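You operate a simulated robot arm through the tools that you are given. There is no shell and no other tool. Be economical: measure what you need, move in short steps, check, and stop when the job is done.

You are at the controls of a simulated two-armed robot. One attempt, no reset.

JOB
Pick up the packed jar with the blue cap with one hand, pass it to the other hand and put it on the step of the stock shelves. Set down upright: packed jar with the blue cap.

It is judged by the outcome, as a careful person would: the job done as asked, and still so three seconds after it is handed in. It fails if anything else is knocked over, pushed out of place, dropped, spilled or broken. A push-on lid holds only when it is set on centred and level and pressed home; a screw cap is set on level and turned clockwise until tight.

ROBOT AND FRAMES
Two 7-joint arms with two-finger parallel grippers on one trunk, on a base that drives. Base frame: it is fixed to the floor where the robot stands at the start and does not move with it; the origin is under the middle of the robot, x ahead of it, y to its left, z up. Lengths are in m, angles in rad, forces in N, time in s.
The left shoulder is at the start at [0.07, 0.177, 1.145], the right one opposite. With the tool pointing down near the work surface each hand reaches from about 0.28 to 0.72 m from the robot's upright axis, wherever it stands, measured 20 degrees to its own side. Places, roughly: step of the stock shelves [0.9, -1.3, 1.1]. Payload 3.43 kg a hand.
The TCP of each hand is the grasp point between the finger pads, 0.03 m short of the fingertips. In the tool frame z runs along the fingers and y along their closing line. The gripper opens to 0.094 m. The fingers are 0.028 m wide and 0.01 m thick; the gripper's body (0.05 by 0.096 m) begins 0.055 m behind the TCP.
Orientation is that of the tool frame in the base frame, as a unit quaternion [w, x, y, z]. With the fingers straight down and closing along the base's y, the tool's x points along the base's -x, its y along +y and its z along -z.

CONTROLS
- The arms move only by the tool step_arm. It takes "left_series", "right_series" or both (then of equal length, played together; a hand with none holds still); each is one flat list of numbers, 7 for each row, row after row: the shift along the tool's x, y, z in m, then the turn, a rotation vector about the tool's x, y, z in degrees, then the closure in counts, from 0 (fully open) to 255 (shut). In form: [tx, ty, tz, rx, ry, rz, claw, tx, ty, tz, rx, ry, rz, claw, ...]. A call has 1 to 12 rows; each row shifts and turns the commanded pose from where the row before left it, along the tool's axes as they then stand. A row lasts 0.2 s, in which the tool goes at most 0.05 m and 0.15 rad; a call with a longer step from one row to the next is refused whole, and so is a gripper value outside its range. A pose out of reach is approached as far as the arm can. The call stops where the force on the tool passes 40 N (or 10 N more than at its start, if that is more) or the arm is blocked; 0.2 s more then pass. The fingers move at their own pace (about 0.153 m/s each) and stop on an object; they squeeze with about 34 N. The grip force told is the motor's: it shows also when the fingers shut on nothing. Time passes only in rows, and 0.2 s behind the last, so rows that do not move let the fingers close. It gives the time, the measured TCP pose, the force on the tool (base axes), the opening and the grip force at its end, in the units of the frame above (readings bear some noise), with the torque about the TCP (base axes, N m) and any sound that the robot's microphone picked up.
- Cameras (640 x 400 px; columns grow to the right, rows downward): "scene" is now at [0.125, -0.0339, 1.4691]; the picture's right is [-0.39, -0.92, -0.00], its down [-0.57, 0.24, -0.79] and it looks along [0.73, -0.31, -0.61] (base axes); focal length 270 px, centre (320, 200). "left" rides on the left gripper at [0.076, -0.014, -0.103] in its tool frame; the picture's right is [0.18, 0.98, 0.00], its down [-0.75, 0.14, -0.64] and it looks along [-0.63, 0.12, 0.77] (tool axes); focal length 243 px, centre (320, 200). "right" rides on the right gripper at [0.076, 0.014, -0.102] in its tool frame; the picture's right is [-0.18, 0.98, 0.00], its down [-0.75, -0.14, -0.64] and it looks along [-0.63, -0.12, 0.77] (tool axes); focal length 243 px, centre (320, 200). There is no depth. A picture from a camera that has moved, and an enlarged one, comes with that camera's place and axes in the base frame and with its lens. The place of the scene camera against the robot may be out by one fixed shift of up to 0.018 m in any direction.
- camera(camera): a new picture of that camera. It takes no simulated time.
- lift_body(by): slides the trunk up (or, below 0, down) by that many m; the arms and the scene camera ride with it, the base frame stays. It gives what a move gives, with no picture.
- steer(legs): drives the robot by 1 to 6 legs, each [ahead, turn to the left] in m and rad, along the robot's own axes; the way and the turn of a leg run together, so that a leg with both is an arc; at most 1.5 m and 3.142 rad a leg. The arms and the cameras ride along, it lands a little off, and it stops where it bumps. It gives what a move gives.
- head_to(pan, tilt): turns the head with the scene camera to pan (to the left, within 1.501 rad either way) and tilt (down, from -0.506 to 1.204), counted from straight ahead of the robot. It gives what a move gives.
- zoom(camera, box): a new picture of the part [left, top, right, bottom] of that camera's present view, enlarged. It takes no simulated time.
- close_job(): hands the job in; it is judged then, once.

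Work in short steps. Places have to be worked out from the pictures, the camera data and where the tool is seen: move nearer, look again, correct. Check each grasp and each placing, and mend what went wrong. You have 120 turns and 92 pictures in all, those below and enlarged ones among them. Open the grippers and draw the arms clear of the work before you hand the job in, unless the task says otherwise; then end with one line.

The tools are called after ">>>" as name(argument=value, ...) on one line, values as JSON. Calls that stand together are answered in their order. step_arm: Moves the arms, as the interface text tells. Its arguments: {"type":"object","properties":{"left_series":{"type":"array","items":{"type":"number"}},"right_series":{"type":"array","items":{"type":"number"}}},"required":[]} The other tools are called the same way: lift_body (by) slides the trunk up or down; steer (legs) drives the base; head_to (pan, tilt) turns the head that bears the scene camera; camera (camera) takes a picture; zoom (camera, box) takes an enlarged picture of a part of a camera's view; close_job () hands the job in.

At the start:

```text
t: 0.0
left_ee_pos: [0.4243, 0.0092, 1.1287]
left_tcp_rot: [0.0, 0.0, 1.0, -0.001]
left_contact_force: [-0.2, 0.2, -0.9]
left_torque: [0.01, 0.0, 0.0]
left_opening: 0.094
left_grip_force: 0.1
right_ee_pos: [0.4957, -0.3301, 1.0677]
right_tcp_rot: [0.0, 0.0, 1.0, -0.001]
right_contact_force: [0.0, -0.5, 0.9]
right_torque: [-0.01, 0.03, 0.01]
right_opening: 0.0942
right_grip_force: 0.1
trunk travel left (down, up): [-0.725, 0.115]
robot x, y, heading: [0.0016, -0.0018, -0.001]
head pan, tilt: [-0.398, 0.661]
```

scene: 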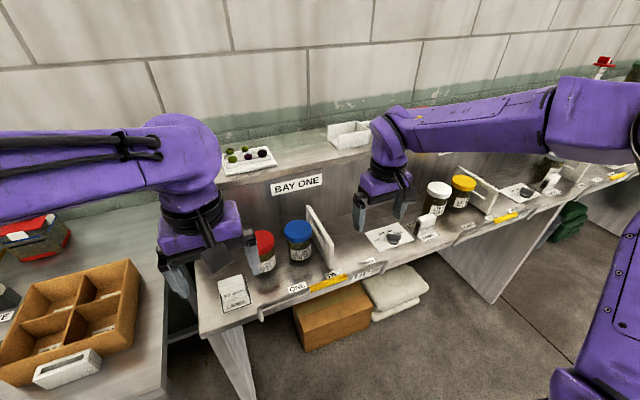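
right: 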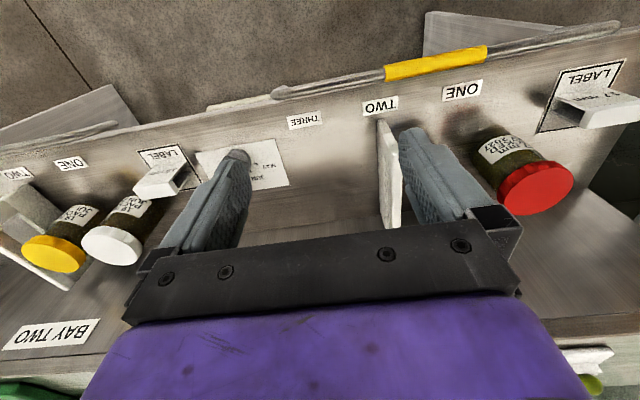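
left: 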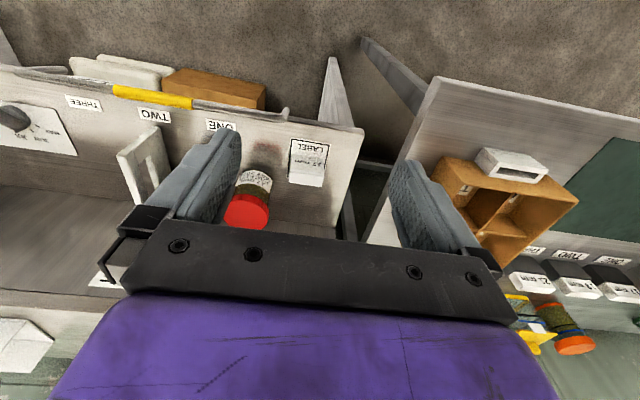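

I'll look closer at the blue-capped jar and then turn the head toward the stock shelves.

>>> zoom(camera="scene", box=[200, 170, 400, 310])

>>> head_to(pan=-0.95, tilt=0.35)

>>> camera(camera="scene")

```text
2.86 times, centred on (300, 240) of scene
camera zoom: at [0.125, -0.0339, 1.4691], right [-0.39, -0.92, 0.0], down [-0.57, 0.24, -0.79], along [0.73, -0.31, -0.61], focal length 770 px, centre (377, 86)
```

zoom: 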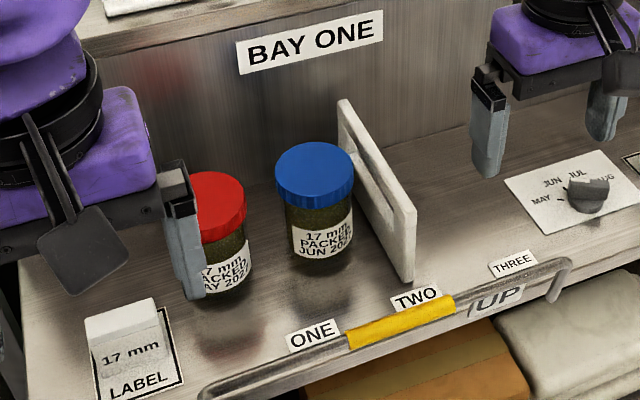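

```text
t: 1.0
left_ee_pos: [0.4238, 0.0085, 1.129]
left_tcp_rot: [0.0, 0.0, 1.0, -0.001]
left_contact_force: [0.2, -0.6, 0.2]
left_torque: [0.02, 0.0, 0.01]
left_opening: 0.0943
left_grip_force: 0.1
right_ee_pos: [0.4957, -0.3313, 1.0675]
right_tcp_rot: [0.0, 0.0, 1.0, 0.0]
right_contact_force: [0.2, 0.1, 1.1]
right_torque: [0.05, -0.05, 0.02]
right_opening: 0.0941
right_grip_force: 0.1
trunk travel left (down, up): [-0.725, 0.115]
robot x, y, heading: [-0.003, -0.001, -0.005]
head pan, tilt: [-0.949, 0.351]
```

```text
87 pictures are left
camera scene: at [0.0997, -0.076, 1.4972], right [-0.81, -0.58, 0.0], down [-0.2, 0.28, -0.94], along [0.55, -0.76, -0.34], focal length 270 px, centre (320, 200)
```

scene: 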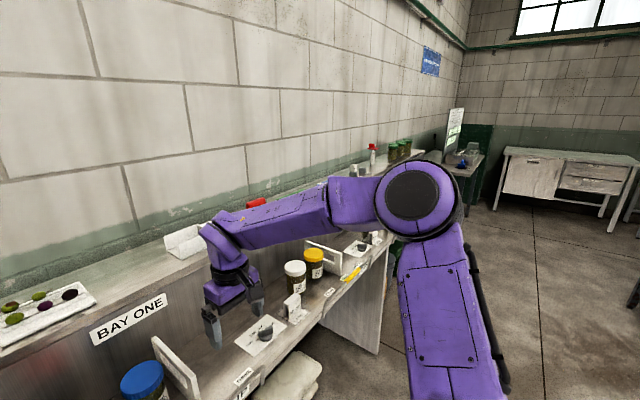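

The blue jar (label "17 mm packed Jun 202x") stands at roughly (0.655, -0.19), between the red jar and a white divider. I move the left hand aside and bring the right hand nearer, still above the jar.

>>> step_arm(left_series=[0, 0.04, 0, 0, 0, 0, 0, 0, 0.04, 0, 0, 0, 0, 0, 0, 0.04, 0, 0, 0, 0, 0, 0, 0.03, 0, 0, 0, 0, 0, 0, 0, 0, 0, 0, 0, 0], right_series=[0, 0.04, -0.01, 0, 0, 0, 0, -0.01, 0.04, 0, 0, 0, 0, 0, -0.02, 0.03, 0, 0, 0, 0, 0, -0.02, 0.03, 0, 0, 0, 0, 0, 0, 0, 0, 0, 0, 0, 0])

>>> head_to(pan=-0.3, tilt=0.75)

>>> camera(camera="right")

>>> camera(camera="scene")

```text
t: 2.2
left_ee_pos: [0.4238, 0.1573, 1.1319]
left_tcp_rot: [0.002, 0.0, 1.0, 0.001]
left_contact_force: [-0.3, -0.4, -0.1]
left_torque: [0.02, -0.02, -0.01]
left_opening: 0.0939
left_grip_force: 0.0
right_ee_pos: [0.5486, -0.1922, 1.0769]
right_tcp_rot: [0.0, 0.0, 1.0, 0.0]
right_contact_force: [0.2, 0.5, 0.3]
right_torque: [0.03, -0.05, -0.05]
right_opening: 0.0938
right_grip_force: 0.1
trunk travel left (down, up): [-0.725, 0.115]
robot x, y, heading: [-0.003, 0.0029, 0.0]
head pan, tilt: [-0.949, 0.351]
```

```text
t: 3.2
left_ee_pos: [0.425, 0.1602, 1.1315]
left_tcp_rot: [0.0, -0.001, 1.0, 0.001]
left_contact_force: [0.1, -0.6, 1.1]
left_torque: [0.0, -0.01, -0.01]
left_opening: 0.094
left_grip_force: 0.0
right_ee_pos: [0.5494, -0.1901, 1.0768]
right_tcp_rot: [0.0, 0.0, 1.0, 0.0]
right_contact_force: [0.1, -0.1, 0.5]
right_torque: [0.0, -0.02, -0.01]
right_opening: 0.0942
right_grip_force: 0.1
trunk travel left (down, up): [-0.725, 0.115]
robot x, y, heading: [-0.0, 0.0003, -0.002]
head pan, tilt: [-0.3, 0.75]
```

```text
86 pictures are left
camera right: at [0.4715, -0.1767, 1.1801], right [0.18, 0.98, 0.0], down [0.75, -0.14, 0.64], along [0.63, -0.12, -0.77], focal length 243 px, centre (320, 200)
```

right: 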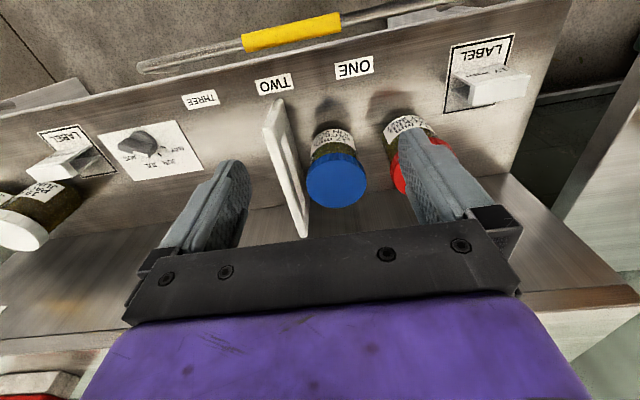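

```text
85 pictures are left
camera scene: at [0.1245, -0.0246, 1.4617], right [-0.3, -0.96, 0.0], down [-0.65, 0.2, -0.73], along [0.7, -0.22, -0.68], focal length 270 px, centre (320, 200)
```

scene: 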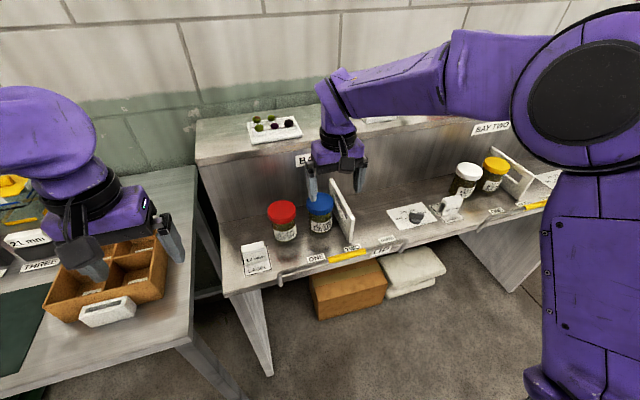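

The two views triangulate the cap top centre at about (0.62, -0.185, 0.97), with the cap about 0.063 m wide. The divider is too close for a finger on that side, so I turn the right gripper 90° to close along x, staying high.

>>> step_arm(right_series=[0, 0, 0, 0, 0, -8.2, 0, 0, 0, 0, 0, 0, -8.2, 0, 0, 0, 0, 0, 0, -8.2, 0, 0, 0, 0, 0, 0, -8.2, 0, 0, 0, 0, 0, 0, -8.2, 0, 0, 0, 0, 0, 0, -8.2, 0, 0, 0, 0, 0, 0, -8.2, 0, 0, 0, 0, 0, 0, -8.2, 0, 0, 0, 0, 0, 0, -8.2, 0, 0, 0, 0, 0, 0, -8.2, 0, 0, 0, 0, 0, 0, -8, 0, 0, 0, 0, 0, 0, 0, 0])

>>> camera(camera="right")

>>> zoom(camera="scene", box=[220, 120, 420, 270])

```text
t: 5.8
left_ee_pos: [0.4236, 0.1594, 1.1322]
left_tcp_rot: [0.002, 0.0, 1.0, 0.0]
left_contact_force: [1.3, 0.8, 1.0]
left_torque: [0.02, -0.01, 0.01]
left_opening: 0.0941
left_grip_force: 0.0
right_ee_pos: [0.5459, -0.1903, 1.0771]
right_tcp_rot: [0.0, 0.707, -0.707, 0.0]
right_contact_force: [-0.3, -0.2, -0.2]
right_torque: [-0.01, 0.01, 0.01]
right_opening: 0.0939
right_grip_force: 0.1
trunk travel left (down, up): [-0.725, 0.115]
robot x, y, heading: [-0.0005, 0.0, 0.005]
head pan, tilt: [-0.3, 0.75]
```

```text
84 pictures are left
camera right: at [0.5306, -0.2678, 1.1803], right [-0.98, 0.18, 0.0], down [0.14, 0.75, 0.64], along [0.12, 0.63, -0.77], focal length 243 px, centre (320, 200)
```

right: 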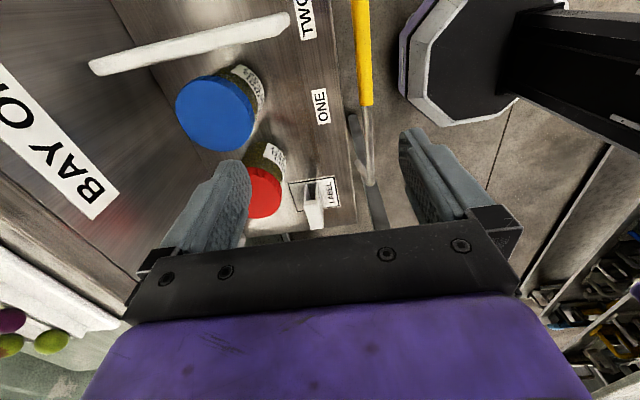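

```text
2.67 times, centred on (320, 195) of scene
camera zoom: at [0.1245, -0.0247, 1.4616], right [-0.3, -0.96, 0.0], down [-0.65, 0.2, -0.73], along [0.7, -0.22, -0.68], focal length 719 px, centre (320, 213)
```

zoom: 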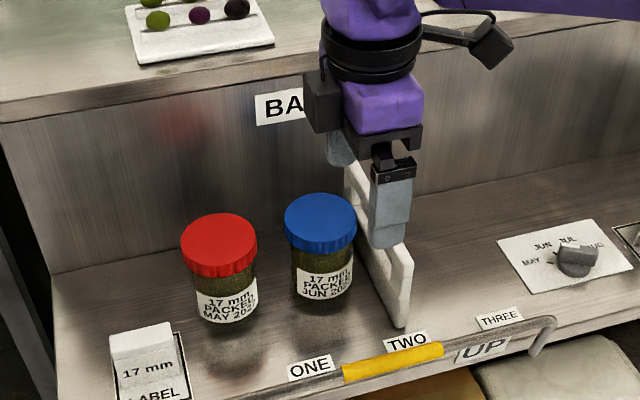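

Re-triangulating from the two right-hand views gives cap top ≈ (0.668, -0.19, 0.905) and cap ≈ 0.078 wide, so it needs careful centring. I move the right hand over it, still high, and look again.

>>> step_arm(right_series=[0, -0.04, 0, 0, 0, 0, 0, 0, -0.04, 0.0, 0, 0, 0, 0, 0, -0.035, 0.0, 0, 0, 0, 0, 0, 0, 0.02, 0, 0, 0, 0, 0, 0, 0.02, 0, 0, 0, 0, 0, 0, 0, 0, 0, 0, 0])

>>> camera(camera="right")

>>> zoom(camera="scene", box=[220, 120, 420, 270])

>>> camera(camera="left")

```text
t: 7.2
left_ee_pos: [0.424, 0.1599, 1.1318]
left_tcp_rot: [0.001, 0.0, 1.0, -0.001]
left_contact_force: [-0.5, -0.1, 0.5]
left_torque: [0.02, -0.03, 0.01]
left_opening: 0.0939
left_grip_force: 0.0
right_ee_pos: [0.6618, -0.1886, 1.0362]
right_tcp_rot: [0.0, -0.707, 0.707, 0.0]
right_contact_force: [-0.4, 0.7, -0.3]
right_torque: [-0.03, -0.02, 0.02]
right_opening: 0.0941
right_grip_force: 0.1
trunk travel left (down, up): [-0.725, 0.115]
robot x, y, heading: [-0.0005, -0.0016, -0.003]
head pan, tilt: [-0.3, 0.75]
```

```text
82 pictures are left
camera right: at [0.6465, -0.2665, 1.1384], right [-0.98, 0.18, 0.0], down [0.14, 0.75, 0.64], along [0.12, 0.63, -0.77], focal length 243 px, centre (320, 200)
```

right: 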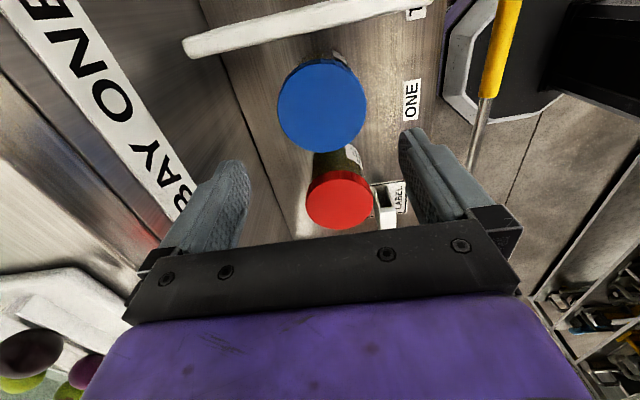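

```text
2.67 times, centred on (320, 195) of scene
camera zoom: at [0.1246, -0.024, 1.4616], right [-0.3, -0.96, 0.0], down [-0.65, 0.2, -0.73], along [0.7, -0.22, -0.68], focal length 719 px, centre (320, 213)
```

zoom: 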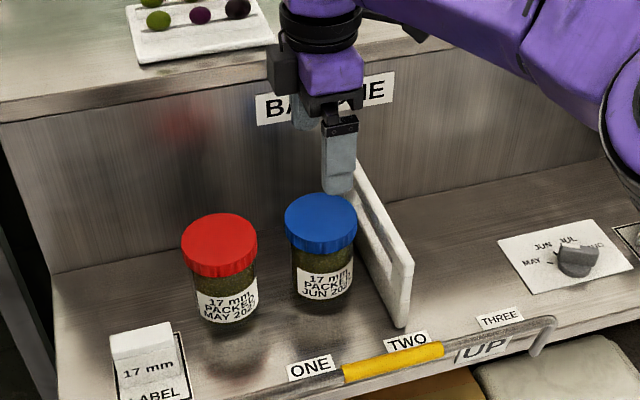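

```text
80 pictures are left
camera left: at [0.3482, 0.1459, 1.2331], right [-0.18, 0.98, 0.0], down [0.75, 0.14, 0.64], along [0.63, 0.12, -0.77], focal length 243 px, centre (320, 200)
```

left: 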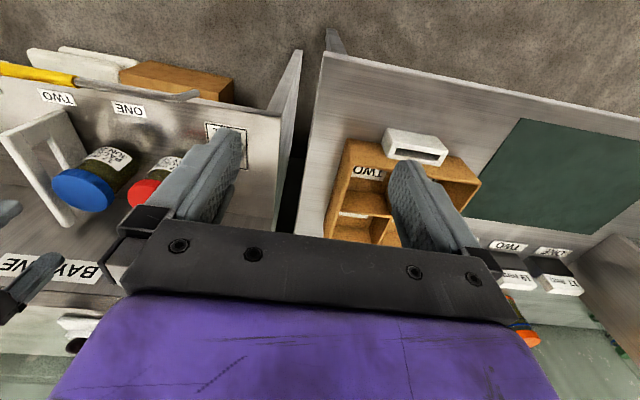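

Cap top now ≈ (0.660, -0.192, 0.921), and the TCP is nearly above it. I descend to just above the cap and check.

>>> step_arm(right_series=[0.002, 0.0, 0.03, 0, 0, 0, 0, 0.001, 0.001, 0.03, 0, 0, 0, 0, 0, 0, 0, 0, 0, 0, 0])

>>> camera(camera="right")

>>> zoom(camera="scene", box=[270, 140, 370, 240])

```text
t: 8.0
left_ee_pos: [0.4245, 0.1591, 1.1316]
left_tcp_rot: [0.001, 0.0, 1.0, 0.0]
left_contact_force: [0.0, 0.2, 0.5]
left_torque: [-0.01, -0.03, 0.03]
left_opening: 0.0942
left_grip_force: 0.1
right_ee_pos: [0.6579, -0.1927, 0.9767]
right_tcp_rot: [-0.001, -0.707, 0.708, 0.0]
right_contact_force: [-0.3, 0.9, 0.2]
right_torque: [0.0, -0.02, 0.02]
right_opening: 0.094
right_grip_force: 0.1
trunk travel left (down, up): [-0.725, 0.115]
robot x, y, heading: [-0.0006, 0.0025, -0.003]
head pan, tilt: [-0.3, 0.75]
```

```text
79 pictures are left
camera right: at [0.6437, -0.2704, 1.0802], right [-0.98, 0.18, 0.0], down [0.14, 0.75, 0.64], along [0.12, 0.63, -0.77], focal length 243 px, centre (320, 200)
```

right: 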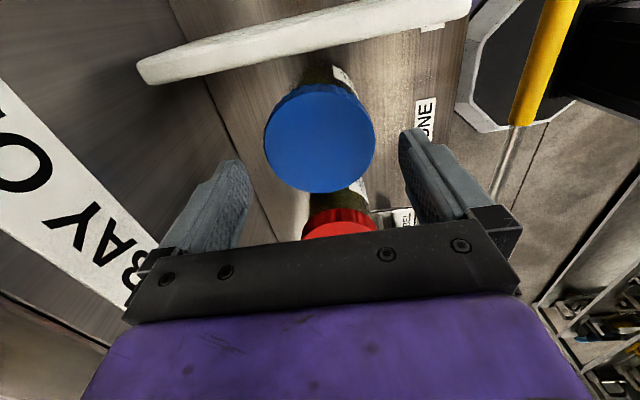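

```text
4.00 times, centred on (320, 190) of scene
camera zoom: at [0.124, -0.0244, 1.4617], right [-0.3, -0.96, 0.0], down [-0.65, 0.2, -0.73], along [0.7, -0.22, -0.68], focal length 1078 px, centre (320, 240)
```

zoom: 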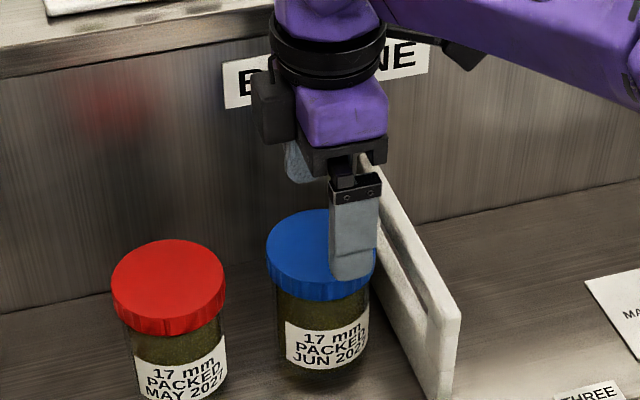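

The cap centre sits on the gripper's centre line (column 320), so the fingers straddle it with about 8 mm each side. I descend 0.05 m and check the force.

>>> step_arm(right_series=[0, 0, 0.015, 0, 0, 0, 0, 0, 0, 0.015, 0, 0, 0, 0, 0, 0, 0.012, 0, 0, 0, 0, 0, 0, 0.008, 0, 0, 0, 0, 0, 0, 0, 0, 0, 0, 0])

>>> zoom(camera="scene", box=[270, 140, 370, 240])

>>> camera(camera="right")

```text
t: 9.2
left_ee_pos: [0.4243, 0.1589, 1.1297]
left_tcp_rot: [0.001, 0.0, 1.0, 0.001]
left_contact_force: [0.4, 0.6, -0.1]
left_torque: [0.03, -0.01, 0.0]
left_opening: 0.094
left_grip_force: 0.1
right_ee_pos: [0.6594, -0.1939, 0.9298]
right_tcp_rot: [0.0, 0.707, -0.707, 0.0]
right_contact_force: [0.0, -0.1, 0.2]
right_torque: [0.0, 0.01, 0.04]
right_opening: 0.094
right_grip_force: 0.0
trunk travel left (down, up): [-0.725, 0.115]
robot x, y, heading: [0.0031, 0.002, 0.006]
head pan, tilt: [-0.3, 0.75]
```

```text
4.00 times, centred on (320, 190) of scene
camera zoom: at [0.1244, -0.0247, 1.4616], right [-0.3, -0.96, 0.0], down [-0.65, 0.2, -0.73], along [0.7, -0.22, -0.68], focal length 1078 px, centre (320, 240)
```

zoom: 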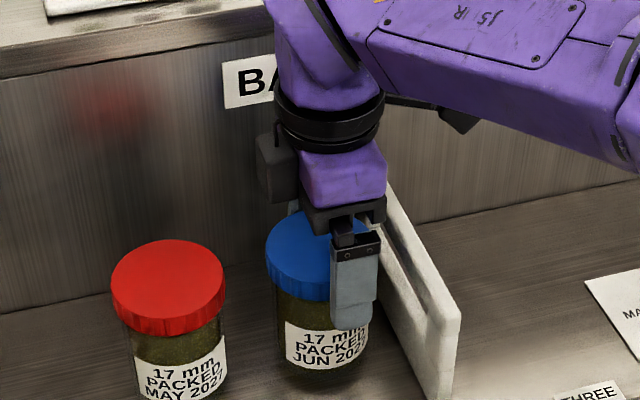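

```text
76 pictures are left
camera right: at [0.6434, -0.2718, 1.0316], right [-0.98, 0.18, 0.0], down [0.14, 0.75, 0.64], along [0.12, 0.63, -0.77], focal length 243 px, centre (320, 200)
```

right: 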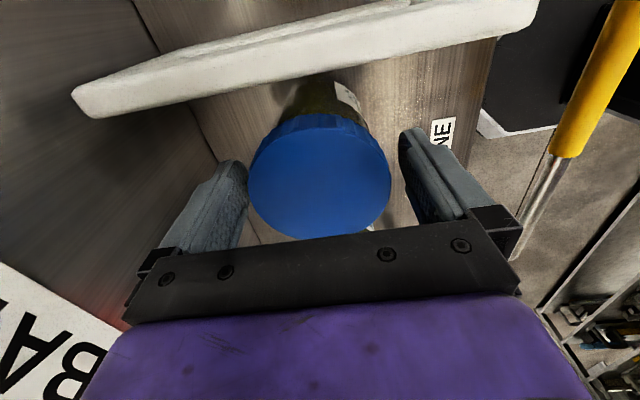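

The fingers flank the cap with tips at about its lower edge and no contact force. I close the right gripper.

>>> step_arm(right_series=[0, 0, 0.003, 0, 0, 0, 0, 0, 0, 0, 0, 0, 0, 255, 0, 0, 0, 0, 0, 0, 255, 0, 0, 0, 0, 0, 0, 255, 0, 0, 0, 0, 0, 0, 255])

>>> camera(camera="right")

```text
t: 10.4
left_ee_pos: [0.4238, 0.1583, 1.1323]
left_tcp_rot: [0.001, 0.0, 1.0, 0.0]
left_contact_force: [0.7, -0.4, -0.1]
left_torque: [0.04, -0.03, 0.0]
left_opening: 0.0943
left_grip_force: 0.1
right_ee_pos: [0.6587, -0.1943, 0.9262]
right_tcp_rot: [0.0, -0.707, 0.707, 0.0]
right_contact_force: [1.5, -1.7, 3.1]
right_torque: [-0.09, 0.03, -0.02]
right_opening: 0.0788
right_grip_force: 34.0
trunk travel left (down, up): [-0.725, 0.115]
robot x, y, heading: [0.0018, 0.0029, -0.0]
head pan, tilt: [-0.3, 0.75]
```

```text
75 pictures are left
camera right: at [0.6437, -0.2716, 1.0285], right [-0.98, 0.18, 0.0], down [0.14, 0.75, 0.64], along [0.12, 0.63, -0.77], focal length 243 px, centre (320, 200)
```

right: 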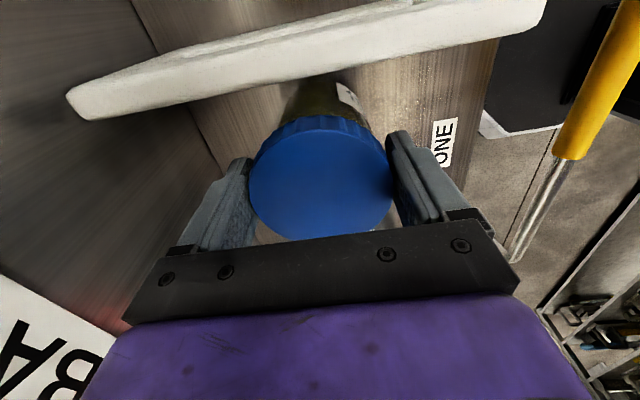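

The cap is gripped (opening 0.079, grip 34 N). I lift straight up and check that the jar comes along.

>>> step_arm(right_series=[0, 0, -0.01, 0, 0, 0, 255, 0, 0, -0.02, 0, 0, 0, 255, 0, 0, -0.03, 0, 0, 0, 255, 0, 0, -0.03, 0, 0, 0, 255, 0, 0, -0.03, 0, 0, 0, 255, 0, 0, -0.03, 0, 0, 0, 255, 0, 0, -0.03, 0, 0, 0, 255, 0, 0, -0.03, 0, 0, 0, 255, 0, 0, 0, 0, 0, 0, 255])

>>> camera(camera="scene")

>>> camera(camera="right")

```text
t: 12.4
left_ee_pos: [0.4245, 0.1603, 1.131]
left_tcp_rot: [0.0, 0.0, 1.0, 0.0]
left_contact_force: [-0.7, 0.9, 0.0]
left_torque: [0.03, 0.0, 0.01]
left_opening: 0.0939
left_grip_force: 0.0
right_ee_pos: [0.6598, -0.1934, 1.1354]
right_tcp_rot: [0.0, -0.707, 0.707, 0.001]
right_contact_force: [0.3, 0.4, -2.7]
right_torque: [-0.01, 0.04, 0.04]
right_opening: 0.0787
right_grip_force: 33.7
trunk travel left (down, up): [-0.725, 0.115]
robot x, y, heading: [-0.001, -0.0027, -0.001]
head pan, tilt: [-0.3, 0.75]
```

```text
74 pictures are left
camera scene: at [0.1256, -0.0252, 1.4615], right [-0.3, -0.96, 0.0], down [-0.65, 0.2, -0.73], along [0.7, -0.22, -0.68], focal length 270 px, centre (320, 200)
```

scene: 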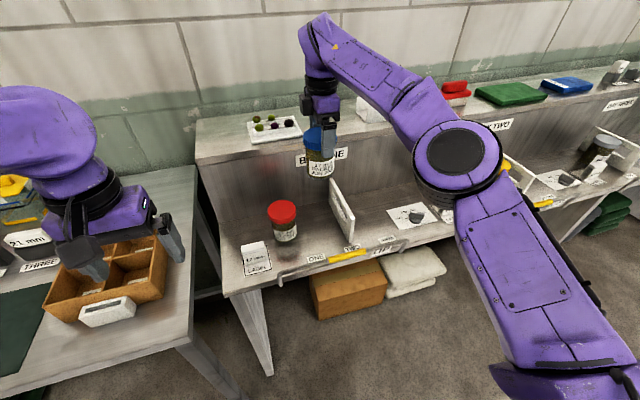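

```text
73 pictures are left
camera right: at [0.6459, -0.2708, 1.237], right [-0.98, 0.18, 0.0], down [0.14, 0.75, 0.64], along [0.12, 0.63, -0.77], focal length 243 px, centre (320, 200)
```

right: 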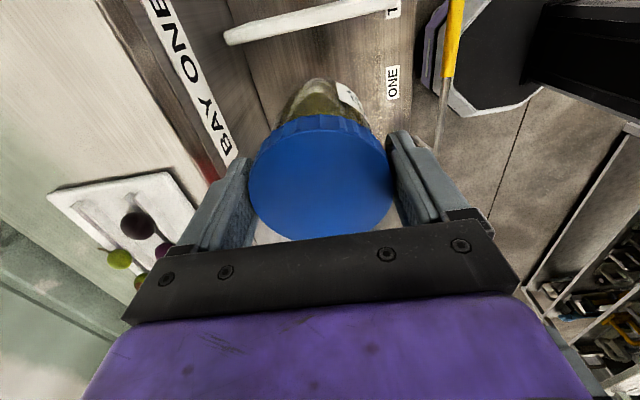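

The jar is lifted cleanly. For the handover I bring the right hand to about (0.50, -0.02, 1.20) while the left hand moves outward and starts yawing 45° to approach diagonally.

>>> step_arm(right_series=[-0.021, 0.02, -0.008, 0, 0, 0, 255, -0.021, 0.02, -0.008, 0, 0, 0, 255, -0.021, 0.02, -0.008, 0, 0, 0, 255, -0.021, 0.02, -0.008, 0, 0, 0, 255, -0.021, 0.02, -0.008, 0, 0, 0, 255, -0.021, 0.02, -0.008, 0, 0, 0, 255, -0.021, 0.02, -0.008, 0, 0, 0, 255, -0.021, 0.02, -0.008, 0, 0, 0, 255, 0, 0, 0, 0, 0, 0, 255], left_series=[0, 0.03, 0, 0, 0, 0, 0, 0, 0.03, 0, 0, 0, 0, 0, 0, 0.03, 0, 0, 0, 0, 0, 0, 0, 0, 0, 0, 7.5, 0, 0, 0, 0, 0, 0, 7.5, 0, 0, 0, 0, 0, 0, 7.5, 0, 0, 0, 0, 0, 0, 7.5, 0, 0, 0, 0, 0, 0, 7.5, 0, 0, 0, 0, 0, 0, 7.5, 0])

>>> step_arm(right_series=[0, 0, 0, 0, 0, -7.5, 255, 0, 0, 0, 0, 0, -7.5, 255, 0, 0, 0, 0, 0, -7.5, 255, 0, 0, 0, 0, 0, -7.5, 255, 0, 0, 0, 0, 0, -7.5, 255, 0, 0, 0, 0, 0, -7.5, 255, 0, 0, 0, 0, 0, 0, 255, 0, 0, 0, 0, 0, 0, 255, 0, 0, 0, 0, 0, 0, 255, 0, 0, 0, 0, 0, 0, 255], left_series=[0, 0, 0, 0, -7.78, 0, 0, 0, 0, 0, 0, -7.78, 0, 0, 0, 0, 0, 0, -7.78, 0, 0, 0, 0, 0, 0, -7.78, 0, 0, 0, 0, 0, 0, -7.78, 0, 0, 0, 0, 0, 0, -7.78, 0, 0, 0, 0, 0, 0, -7.78, 0, 0, 0, 0, 0, 0, -7.78, 0, 0, 0, 0, 0, 0, -7.78, 0, 0, 0, 0, 0, 0, 0, 0, 0])

>>> head_to(pan=0.0, tilt=0.7)

>>> camera(camera="scene")

>>> camera(camera="left")

```text
t: 14.4
left_ee_pos: [0.4253, 0.2487, 1.1293]
left_tcp_rot: [0.0, 0.384, 0.923, 0.0]
left_contact_force: [0.5, 0.4, 0.6]
left_torque: [-0.04, 0.01, 0.01]
left_opening: 0.094
left_grip_force: 0.0
right_ee_pos: [0.5005, -0.0268, 1.1978]
right_tcp_rot: [0.0, -0.707, 0.707, 0.0]
right_contact_force: [-0.2, -0.9, -2.5]
right_torque: [-0.01, -0.02, 0.01]
right_opening: 0.0783
right_grip_force: 34.1
trunk travel left (down, up): [-0.725, 0.115]
robot x, y, heading: [0.0058, 0.0017, 0.003]
head pan, tilt: [-0.3, 0.75]
```

```text
t: 16.6
left_ee_pos: [0.4237, 0.2486, 1.1288]
left_tcp_rot: [0.532, 0.313, 0.756, -0.22]
left_contact_force: [-0.9, -0.5, -0.3]
left_torque: [0.01, 0.01, -0.03]
left_opening: 0.0938
left_grip_force: 0.1
right_ee_pos: [0.5007, -0.026, 1.1976]
right_tcp_rot: [0.0, 0.924, -0.383, 0.0]
right_contact_force: [0.5, -0.3, -3.8]
right_torque: [-0.02, -0.01, -0.01]
right_opening: 0.0783
right_grip_force: 34.4
trunk travel left (down, up): [-0.725, 0.115]
robot x, y, heading: [-0.0028, 0.0001, 0.001]
head pan, tilt: [-0.3, 0.75]
```

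```text
t: 17.4
left_ee_pos: [0.4253, 0.2492, 1.1292]
left_tcp_rot: [0.531, 0.313, 0.756, -0.22]
left_contact_force: [-0.3, -0.2, -0.2]
left_torque: [-0.04, -0.02, -0.01]
left_opening: 0.0939
left_grip_force: 0.1
right_ee_pos: [0.5009, -0.0249, 1.1978]
right_tcp_rot: [0.0, 0.924, -0.382, -0.001]
right_contact_force: [1.0, 0.6, -3.2]
right_torque: [0.01, 0.02, 0.0]
right_opening: 0.0787
right_grip_force: 33.9
trunk travel left (down, up): [-0.725, 0.115]
robot x, y, heading: [0.0003, -0.0003, 0.01]
head pan, tilt: [0.0, 0.7]
```

```text
72 pictures are left
camera scene: at [0.1307, -0.0001, 1.4658], right [0.0, -1.0, 0.0], down [-0.64, 0.0, -0.76], along [0.76, 0.0, -0.64], focal length 270 px, centre (320, 200)
```

scene: 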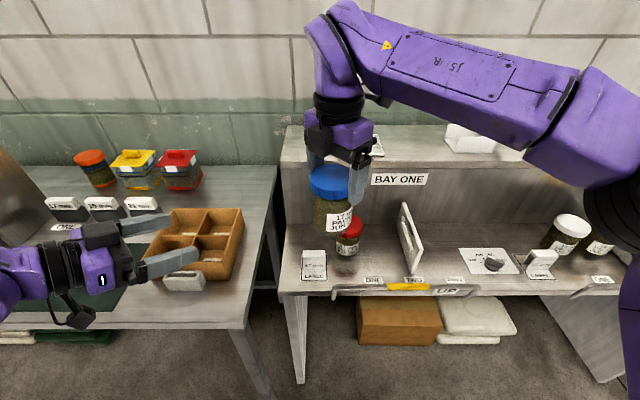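

```text
71 pictures are left
camera left: at [0.3281, 0.3252, 1.0912], right [0.65, 0.74, -0.17], down [-0.15, 0.35, 0.93], along [0.74, -0.58, 0.33], focal length 243 px, centre (320, 200)
```

left: 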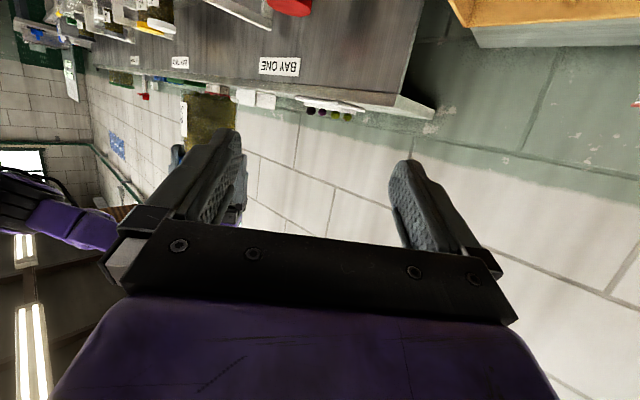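

The left hand is oriented. Jar axis is at (0.50, -0.025), with the body spanning about z 1.10–1.17, so I move the left hand to a pregrasp 0.12 m short on the diagonal at z 1.135.

>>> step_arm(left_series=[-0.0098, -0.028, 0.0235, 0, 0, 0, 0, -0.0098, -0.028, 0.0235, 0, 0, 0, 0, -0.0098, -0.028, 0.0235, 0, 0, 0, 0, -0.0098, -0.028, 0.0235, 0, 0, 0, 0, -0.0098, -0.028, 0.0235, 0, 0, 0, 0, 0, 0, 0, 0, 0, 0, 0])

>>> camera(camera="scene")

>>> camera(camera="left")

>>> camera(camera="right")

```text
t: 18.8
left_ee_pos: [0.4372, 0.0674, 1.1426]
left_tcp_rot: [0.531, 0.313, 0.756, -0.22]
left_contact_force: [0.2, 0.2, 0.7]
left_torque: [0.01, -0.01, 0.01]
left_opening: 0.0939
left_grip_force: 0.0
left hand out of reach, approached as far as the arm can: row 1, 2, 3
right_ee_pos: [0.4994, -0.0256, 1.1983]
right_tcp_rot: [0.0, 0.924, -0.382, 0.001]
right_contact_force: [0.2, 0.0, -3.1]
right_torque: [-0.05, -0.02, 0.0]
right_opening: 0.0785
right_grip_force: 34.0
trunk travel left (down, up): [-0.725, 0.115]
robot x, y, heading: [-0.0002, 0.001, 0.002]
head pan, tilt: [0.0, 0.7]
```

```text
70 pictures are left
camera scene: at [0.1302, 0.001, 1.4659], right [0.0, -1.0, 0.0], down [-0.64, 0.0, -0.76], along [0.76, 0.0, -0.64], focal length 270 px, centre (320, 200)
```

scene: 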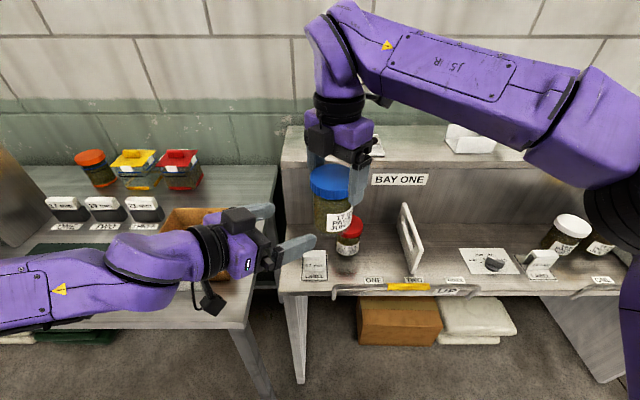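

```text
69 pictures are left
camera left: at [0.3414, 0.1432, 1.1046], right [0.65, 0.74, -0.17], down [-0.15, 0.35, 0.93], along [0.74, -0.58, 0.33], focal length 243 px, centre (320, 200)
```

left: 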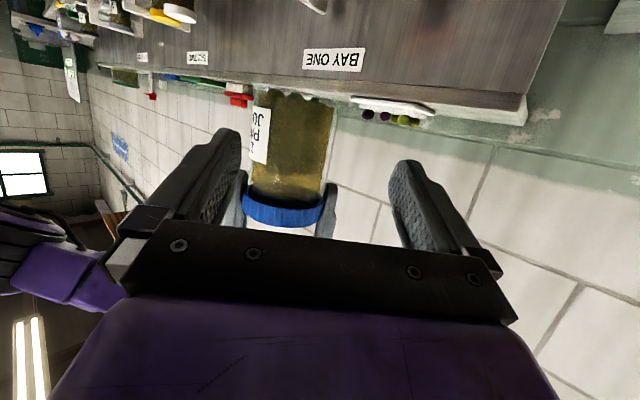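

```text
68 pictures are left
camera right: at [0.5425, -0.0896, 1.3017], right [-0.83, -0.56, 0.0], down [-0.43, 0.63, 0.64], along [-0.36, 0.53, -0.77], focal length 243 px, centre (320, 200)
```

right: 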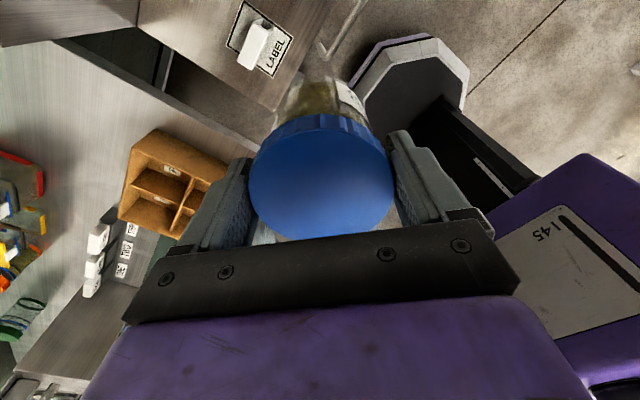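

The left view puts the jar body at (0.50, -0.025, ~1.14), agreeing with the right hand's position. I correct laterally by 22 mm first, then check before driving in.

>>> step_arm(left_series=[-0.005, -0.0216, 0.01, 0, 0, 0, 0, -0.006, 0, 0.015, 0, 0, 0, 0, 0, 0, 0, 0, 0, 0, 0])

>>> camera(camera="left")

```text
t: 19.6
left_ee_pos: [0.4438, 0.0334, 1.1419]
left_tcp_rot: [0.53, 0.315, 0.756, -0.221]
left_contact_force: [0.3, -0.2, -0.1]
left_torque: [-0.03, 0.03, 0.03]
left_opening: 0.0942
left_grip_force: 0.1
right_ee_pos: [0.4997, -0.0253, 1.1987]
right_tcp_rot: [0.0, 0.924, -0.383, 0.0]
right_contact_force: [-0.4, 0.2, -2.4]
right_torque: [-0.03, 0.0, 0.0]
right_opening: 0.0783
right_grip_force: 33.7
trunk travel left (down, up): [-0.725, 0.115]
robot x, y, heading: [-0.002, 0.0006, -0.002]
head pan, tilt: [0.0, 0.7]
```

```text
67 pictures are left
camera left: at [0.3468, 0.1094, 1.1044], right [0.65, 0.74, -0.17], down [-0.15, 0.35, 0.93], along [0.74, -0.58, 0.33], focal length 243 px, centre (320, 200)
```

left: 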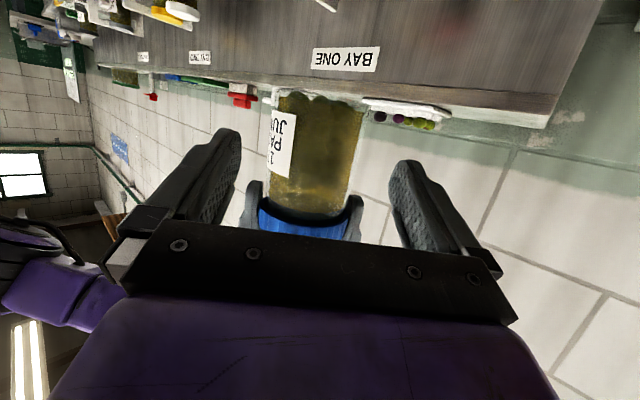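

Now the jar is centred between the left fingers. I advance the remaining 0.08 m at constant height.

>>> step_arm(left_series=[-0.006, -0.0005, 0.0194, 0, 0, 0, 0, -0.006, -0.0005, 0.0194, 0, 0, 0, 0, -0.006, -0.0005, 0.0194, 0, 0, 0, 0, -0.006, -0.0005, 0.0194, 0, 0, 0, 0, 0, 0, 0, 0, 0, 0, 0])

>>> camera(camera="left")

>>> zoom(camera="scene", box=[220, 120, 420, 270])

```text
t: 20.8
left_ee_pos: [0.5, -0.0264, 1.1392]
left_tcp_rot: [0.531, 0.313, 0.756, -0.219]
left_contact_force: [-6.5, 9.0, 0.0]
left_torque: [-0.53, -0.41, -0.01]
left_opening: 0.0939
left_grip_force: 0.1
right_ee_pos: [0.4993, -0.025, 1.1984]
right_tcp_rot: [0.0, 0.923, -0.384, 0.001]
right_contact_force: [6.6, -8.0, -3.6]
right_torque: [0.02, -0.02, 0.07]
right_opening: 0.0783
right_grip_force: 33.8
trunk travel left (down, up): [-0.725, 0.115]
robot x, y, heading: [0.001, -0.0003, 0.001]
head pan, tilt: [0.0, 0.7]
```

```text
66 pictures are left
camera left: at [0.4032, 0.0494, 1.1015], right [0.65, 0.74, -0.17], down [-0.15, 0.35, 0.93], along [0.74, -0.58, 0.33], focal length 243 px, centre (320, 200)
```

left: 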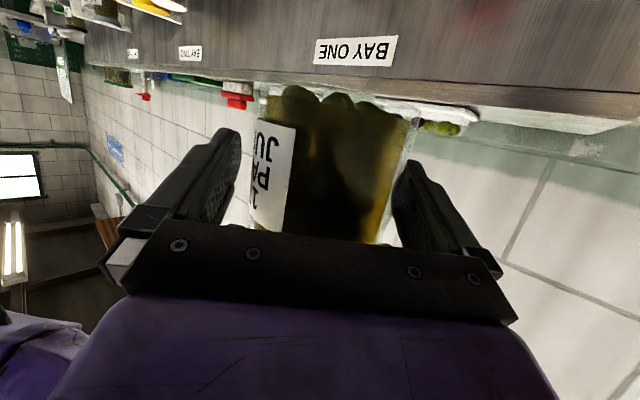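

```text
2.67 times, centred on (320, 195) of scene
camera zoom: at [0.1303, 0.0003, 1.4659], right [0.0, -1.0, 0.0], down [-0.64, 0.0, -0.76], along [0.76, 0.0, -0.64], focal length 719 px, centre (320, 213)
```

zoom: 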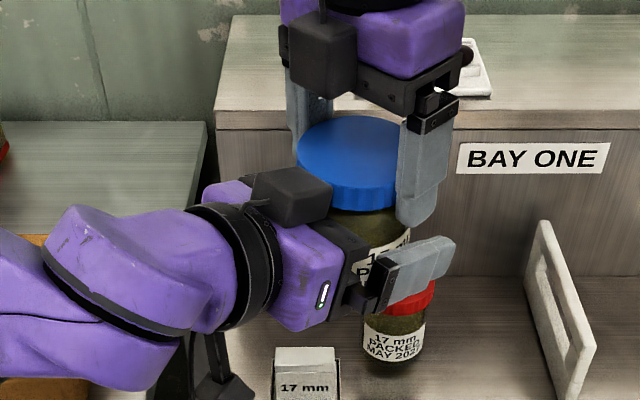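

About 10 N pushes back: the left gripper's body is touching the cap rim. I back off 9 mm and then close the left fingers on the body.

>>> step_arm(left_series=[0.003, 0, -0.0085, 0, 0, 0, 0, 0, 0, 0, 0, 0, 0, 0])

>>> step_arm(left_series=[0, 0, 0, 0, 0, 0, 255, 0, 0, 0, 0, 0, 0, 255, 0, 0, 0, 0, 0, 0, 255, 0, 0, 0, 0, 0, 0, 255])

>>> camera(camera="left")

>>> zoom(camera="scene", box=[220, 120, 420, 270])

```text
t: 21.4
left_ee_pos: [0.4929, -0.0215, 1.1377]
left_tcp_rot: [0.531, 0.313, 0.756, -0.219]
left_contact_force: [-0.7, -0.3, 0.3]
left_torque: [0.0, -0.01, -0.02]
left_opening: 0.0939
left_grip_force: 0.0
right_ee_pos: [0.4993, -0.0252, 1.1983]
right_tcp_rot: [0.0, 0.924, -0.382, 0.0]
right_contact_force: [-0.2, -0.2, -2.2]
right_torque: [0.01, -0.01, -0.02]
right_opening: 0.0776
right_grip_force: 34.2
trunk travel left (down, up): [-0.725, 0.115]
robot x, y, heading: [0.0002, -0.0041, 0.002]
head pan, tilt: [0.0, 0.7]
```

```text
t: 22.4
left_ee_pos: [0.4932, -0.02, 1.1386]
left_tcp_rot: [0.531, 0.312, 0.757, -0.219]
left_contact_force: [15.8, 11.7, 0.0]
left_torque: [-0.4, 0.47, -0.02]
left_opening: 0.0756
left_grip_force: 34.0
right_ee_pos: [0.5003, -0.0259, 1.1992]
right_tcp_rot: [0.0, 0.924, -0.383, -0.002]
right_contact_force: [-14.5, -11.9, 0.3]
right_torque: [-0.34, 0.44, 0.18]
right_opening: 0.0778
right_grip_force: 33.6
trunk travel left (down, up): [-0.725, 0.115]
robot x, y, heading: [0.0004, -0.0028, 0.002]
head pan, tilt: [0.0, 0.7]
```

```text
64 pictures are left
camera left: at [0.3975, 0.0557, 1.1008], right [0.65, 0.74, -0.17], down [-0.15, 0.34, 0.93], along [0.75, -0.58, 0.33], focal length 243 px, centre (320, 200)
```

left: 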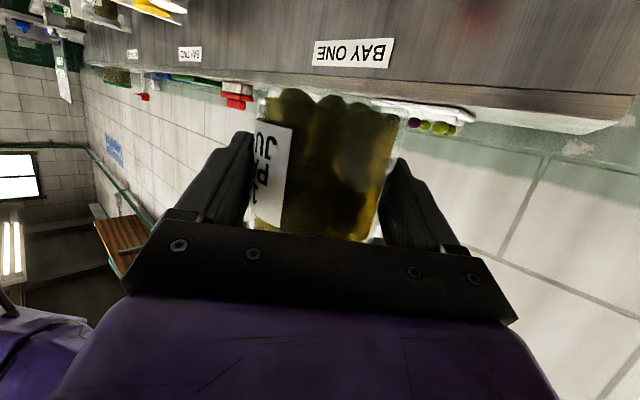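

```text
2.67 times, centred on (320, 195) of scene
camera zoom: at [0.1308, -0.0001, 1.4658], right [0.0, -1.0, 0.0], down [-0.64, 0.0, -0.76], along [0.76, 0.0, -0.64], focal length 719 px, centre (320, 213)
```

zoom: 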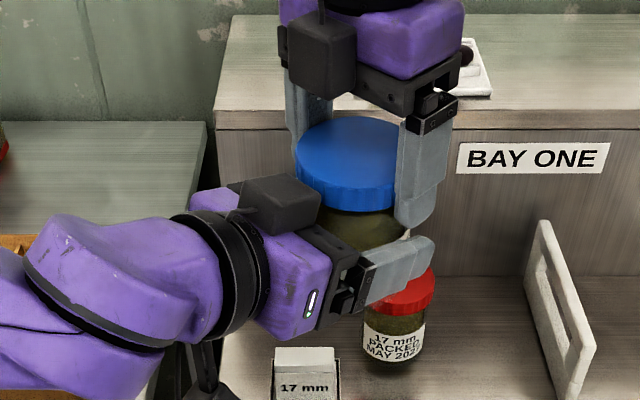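

Both hands hold the jar with about 19 N sideways load between them. I relax it by nudging the left hand +y in its tool frame.

>>> step_arm(left_series=[0, 0.002, 0, 0, 0, 0, 255, 0, 0, 0, 0, 0, 0, 255])

```text
t: 23.0
left_ee_pos: [0.4932, -0.0211, 1.1386]
left_tcp_rot: [0.529, 0.314, 0.757, -0.219]
left_contact_force: [13.3, -0.4, -2.4]
left_torque: [-0.02, 0.41, 0.45]
left_opening: 0.0757
left_grip_force: 33.9
right_ee_pos: [0.4999, -0.0246, 1.1989]
right_tcp_rot: [-0.001, 0.924, -0.383, -0.001]
right_contact_force: [-14.2, 1.3, 3.1]
right_torque: [0.17, 0.48, -0.34]
right_opening: 0.0776
right_grip_force: 34.1
trunk travel left (down, up): [-0.725, 0.115]
robot x, y, heading: [-0.0014, 0.0006, 0.0]
head pan, tilt: [0.0, 0.7]
```

Load has dropped and turned toward +x, so I make one more small relaxing nudge.

>>> step_arm(left_series=[0, 0.002, 0.002, 0, 0, 0, 255, 0, 0, 0, 0, 0, 0, 255])

```text
t: 23.6
left_ee_pos: [0.4959, -0.0218, 1.1385]
left_tcp_rot: [0.529, 0.315, 0.756, -0.221]
left_contact_force: [-6.7, -5.7, -1.9]
left_torque: [0.08, -0.54, 0.13]
left_opening: 0.0756
left_grip_force: 33.6
right_ee_pos: [0.5013, -0.0264, 1.1993]
right_tcp_rot: [-0.001, 0.924, -0.383, 0.001]
right_contact_force: [5.0, 5.4, 1.3]
right_torque: [0.26, 0.19, -0.2]
right_opening: 0.078
right_grip_force: 33.9
trunk travel left (down, up): [-0.725, 0.115]
robot x, y, heading: [0.0016, -0.0026, 0.001]
head pan, tilt: [0.0, 0.7]
```

Load is now small (~8 N). I open the right hand and watch the left hold.

>>> step_arm(left_series=[0, -0.001, 0, 0, 0, 0, 255, 0, 0, 0, 0, 0, 0, 255, 0, 0, 0, 0, 0, 0, 255], right_series=[0, 0, 0, 0, 0, 0, 150, 0, 0, 0, 0, 0, 0, 0, 0, 0, 0, 0, 0, 0, 0])

>>> zoom(camera="scene", box=[220, 120, 420, 270])

>>> camera(camera="right")

```text
t: 24.4
left_ee_pos: [0.4971, -0.0204, 1.1379]
left_tcp_rot: [0.531, 0.313, 0.757, -0.219]
left_contact_force: [0.4, 0.3, 0.3]
left_torque: [-0.04, 0.02, 0.0]
left_opening: 0.0755
left_grip_force: 33.8
right_ee_pos: [0.4996, -0.0254, 1.1986]
right_tcp_rot: [0.0, 0.924, -0.382, 0.0]
right_contact_force: [-0.2, 0.0, -0.1]
right_torque: [0.03, -0.04, 0.0]
right_opening: 0.0939
right_grip_force: 0.1
trunk travel left (down, up): [-0.725, 0.115]
robot x, y, heading: [0.0005, -0.0024, 0.004]
head pan, tilt: [0.0, 0.7]
```

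```text
2.67 times, centred on (320, 195) of scene
camera zoom: at [0.1308, -0.0002, 1.4658], right [0.0, -1.0, 0.0], down [-0.64, 0.0, -0.76], along [0.76, 0.0, -0.64], focal length 719 px, centre (320, 213)
```

zoom: 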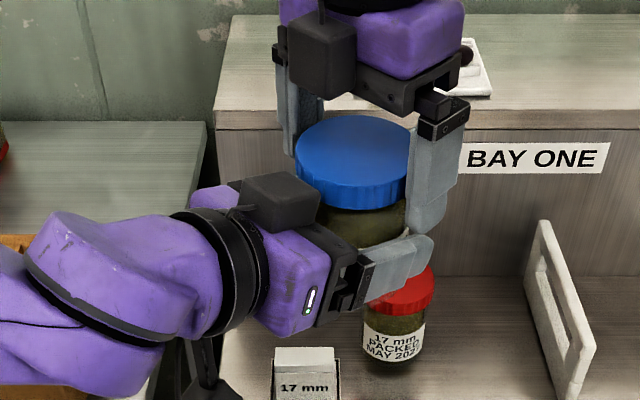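

```text
61 pictures are left
camera right: at [0.543, -0.0908, 1.3014], right [-0.83, -0.56, 0.0], down [-0.43, 0.63, 0.64], along [-0.36, 0.53, -0.77], focal length 243 px, centre (320, 200)
```

right: 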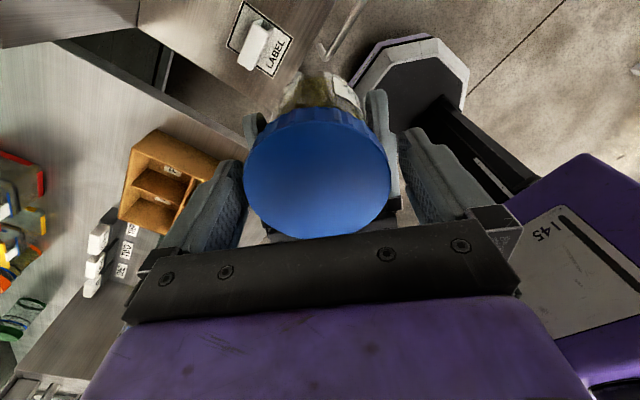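

The left hand holds the jar. I raise the right hand straight up, then move it away to the right.

>>> step_arm(right_series=[0, 0, -0.02, 0, 0, 0, 0, 0, 0, -0.03, 0, 0, 0, 0, 0, 0, -0.03, 0, 0, 0, 0, 0, 0, -0.03, 0, 0, 0, 0, 0.02, 0.02, -0.01, 0, 0, 0, 0, 0.03, 0.02, 0, 0, 0, 0, 0, 0.03, 0.02, 0, 0, 0, 0, 0, 0.03, 0.02, 0, 0, 0, 0, 0, 0, 0, 0, 0, 0, 0, 0])

>>> camera(camera="scene")

>>> camera(camera="left")

```text
t: 26.4
left_ee_pos: [0.4978, -0.0201, 1.1366]
left_tcp_rot: [0.53, 0.313, 0.757, -0.219]
left_contact_force: [-0.2, 1.4, -0.1]
left_torque: [0.02, -0.02, 0.01]
left_opening: 0.0756
left_grip_force: 34.3
right_ee_pos: [0.522, -0.1578, 1.3188]
right_tcp_rot: [0.0, 0.924, -0.382, 0.0]
right_contact_force: [0.2, 0.5, -0.6]
right_torque: [-0.03, 0.0, 0.0]
right_opening: 0.0941
right_grip_force: 0.0
trunk travel left (down, up): [-0.725, 0.115]
robot x, y, heading: [0.0011, 0.0002, -0.003]
head pan, tilt: [0.0, 0.7]
```

```text
60 pictures are left
camera scene: at [0.1309, 0.0007, 1.4658], right [0.0, -1.0, 0.0], down [-0.64, 0.0, -0.76], along [0.76, 0.0, -0.64], focal length 270 px, centre (320, 200)
```

scene: 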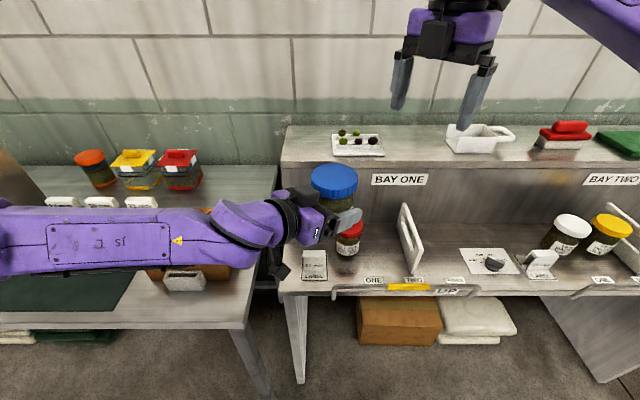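

```text
59 pictures are left
camera left: at [0.4005, 0.0566, 1.1001], right [0.65, 0.74, -0.17], down [-0.15, 0.35, 0.93], along [0.74, -0.58, 0.33], focal length 243 px, centre (320, 200)
```

left: 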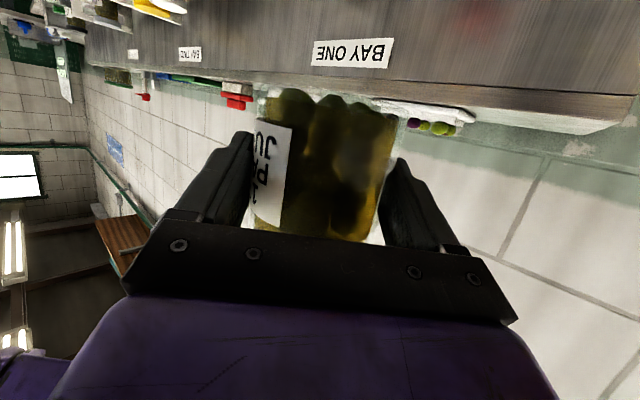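

The left hand alone holds the jar upright. I now look right along the unit to see whether the step is one continuous shelf and where it is free.

>>> head_to(pan=-0.75, tilt=0.4)

>>> camera(camera="scene")

```text
t: 27.5
left_ee_pos: [0.4971, -0.02, 1.136]
left_tcp_rot: [0.53, 0.314, 0.756, -0.22]
left_contact_force: [0.5, 0.5, 0.8]
left_torque: [0.03, 0.0, 0.01]
left_opening: 0.0757
left_grip_force: 34.1
right_ee_pos: [0.5208, -0.1584, 1.3172]
right_tcp_rot: [0.0, 0.924, -0.383, 0.0]
right_contact_force: [-0.6, -0.5, 0.4]
right_torque: [0.0, -0.06, 0.0]
right_opening: 0.0938
right_grip_force: 0.0
trunk travel left (down, up): [-0.725, 0.115]
robot x, y, heading: [-0.005, -0.0022, 0.004]
head pan, tilt: [-0.75, 0.4]
```

```text
58 pictures are left
camera scene: at [0.1138, -0.0632, 1.4926], right [-0.68, -0.73, 0.0], down [-0.29, 0.27, -0.92], along [0.67, -0.63, -0.39], focal length 270 px, centre (320, 200)
```

scene: 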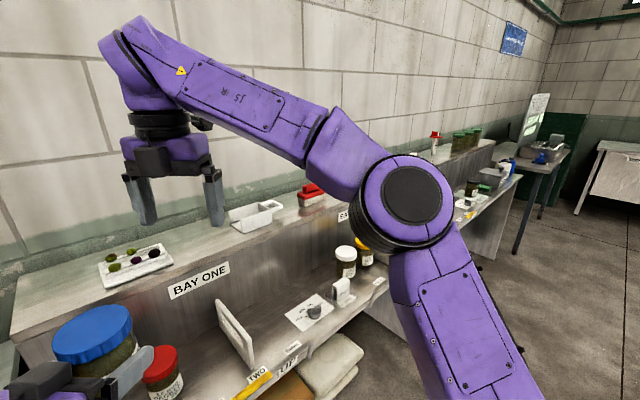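

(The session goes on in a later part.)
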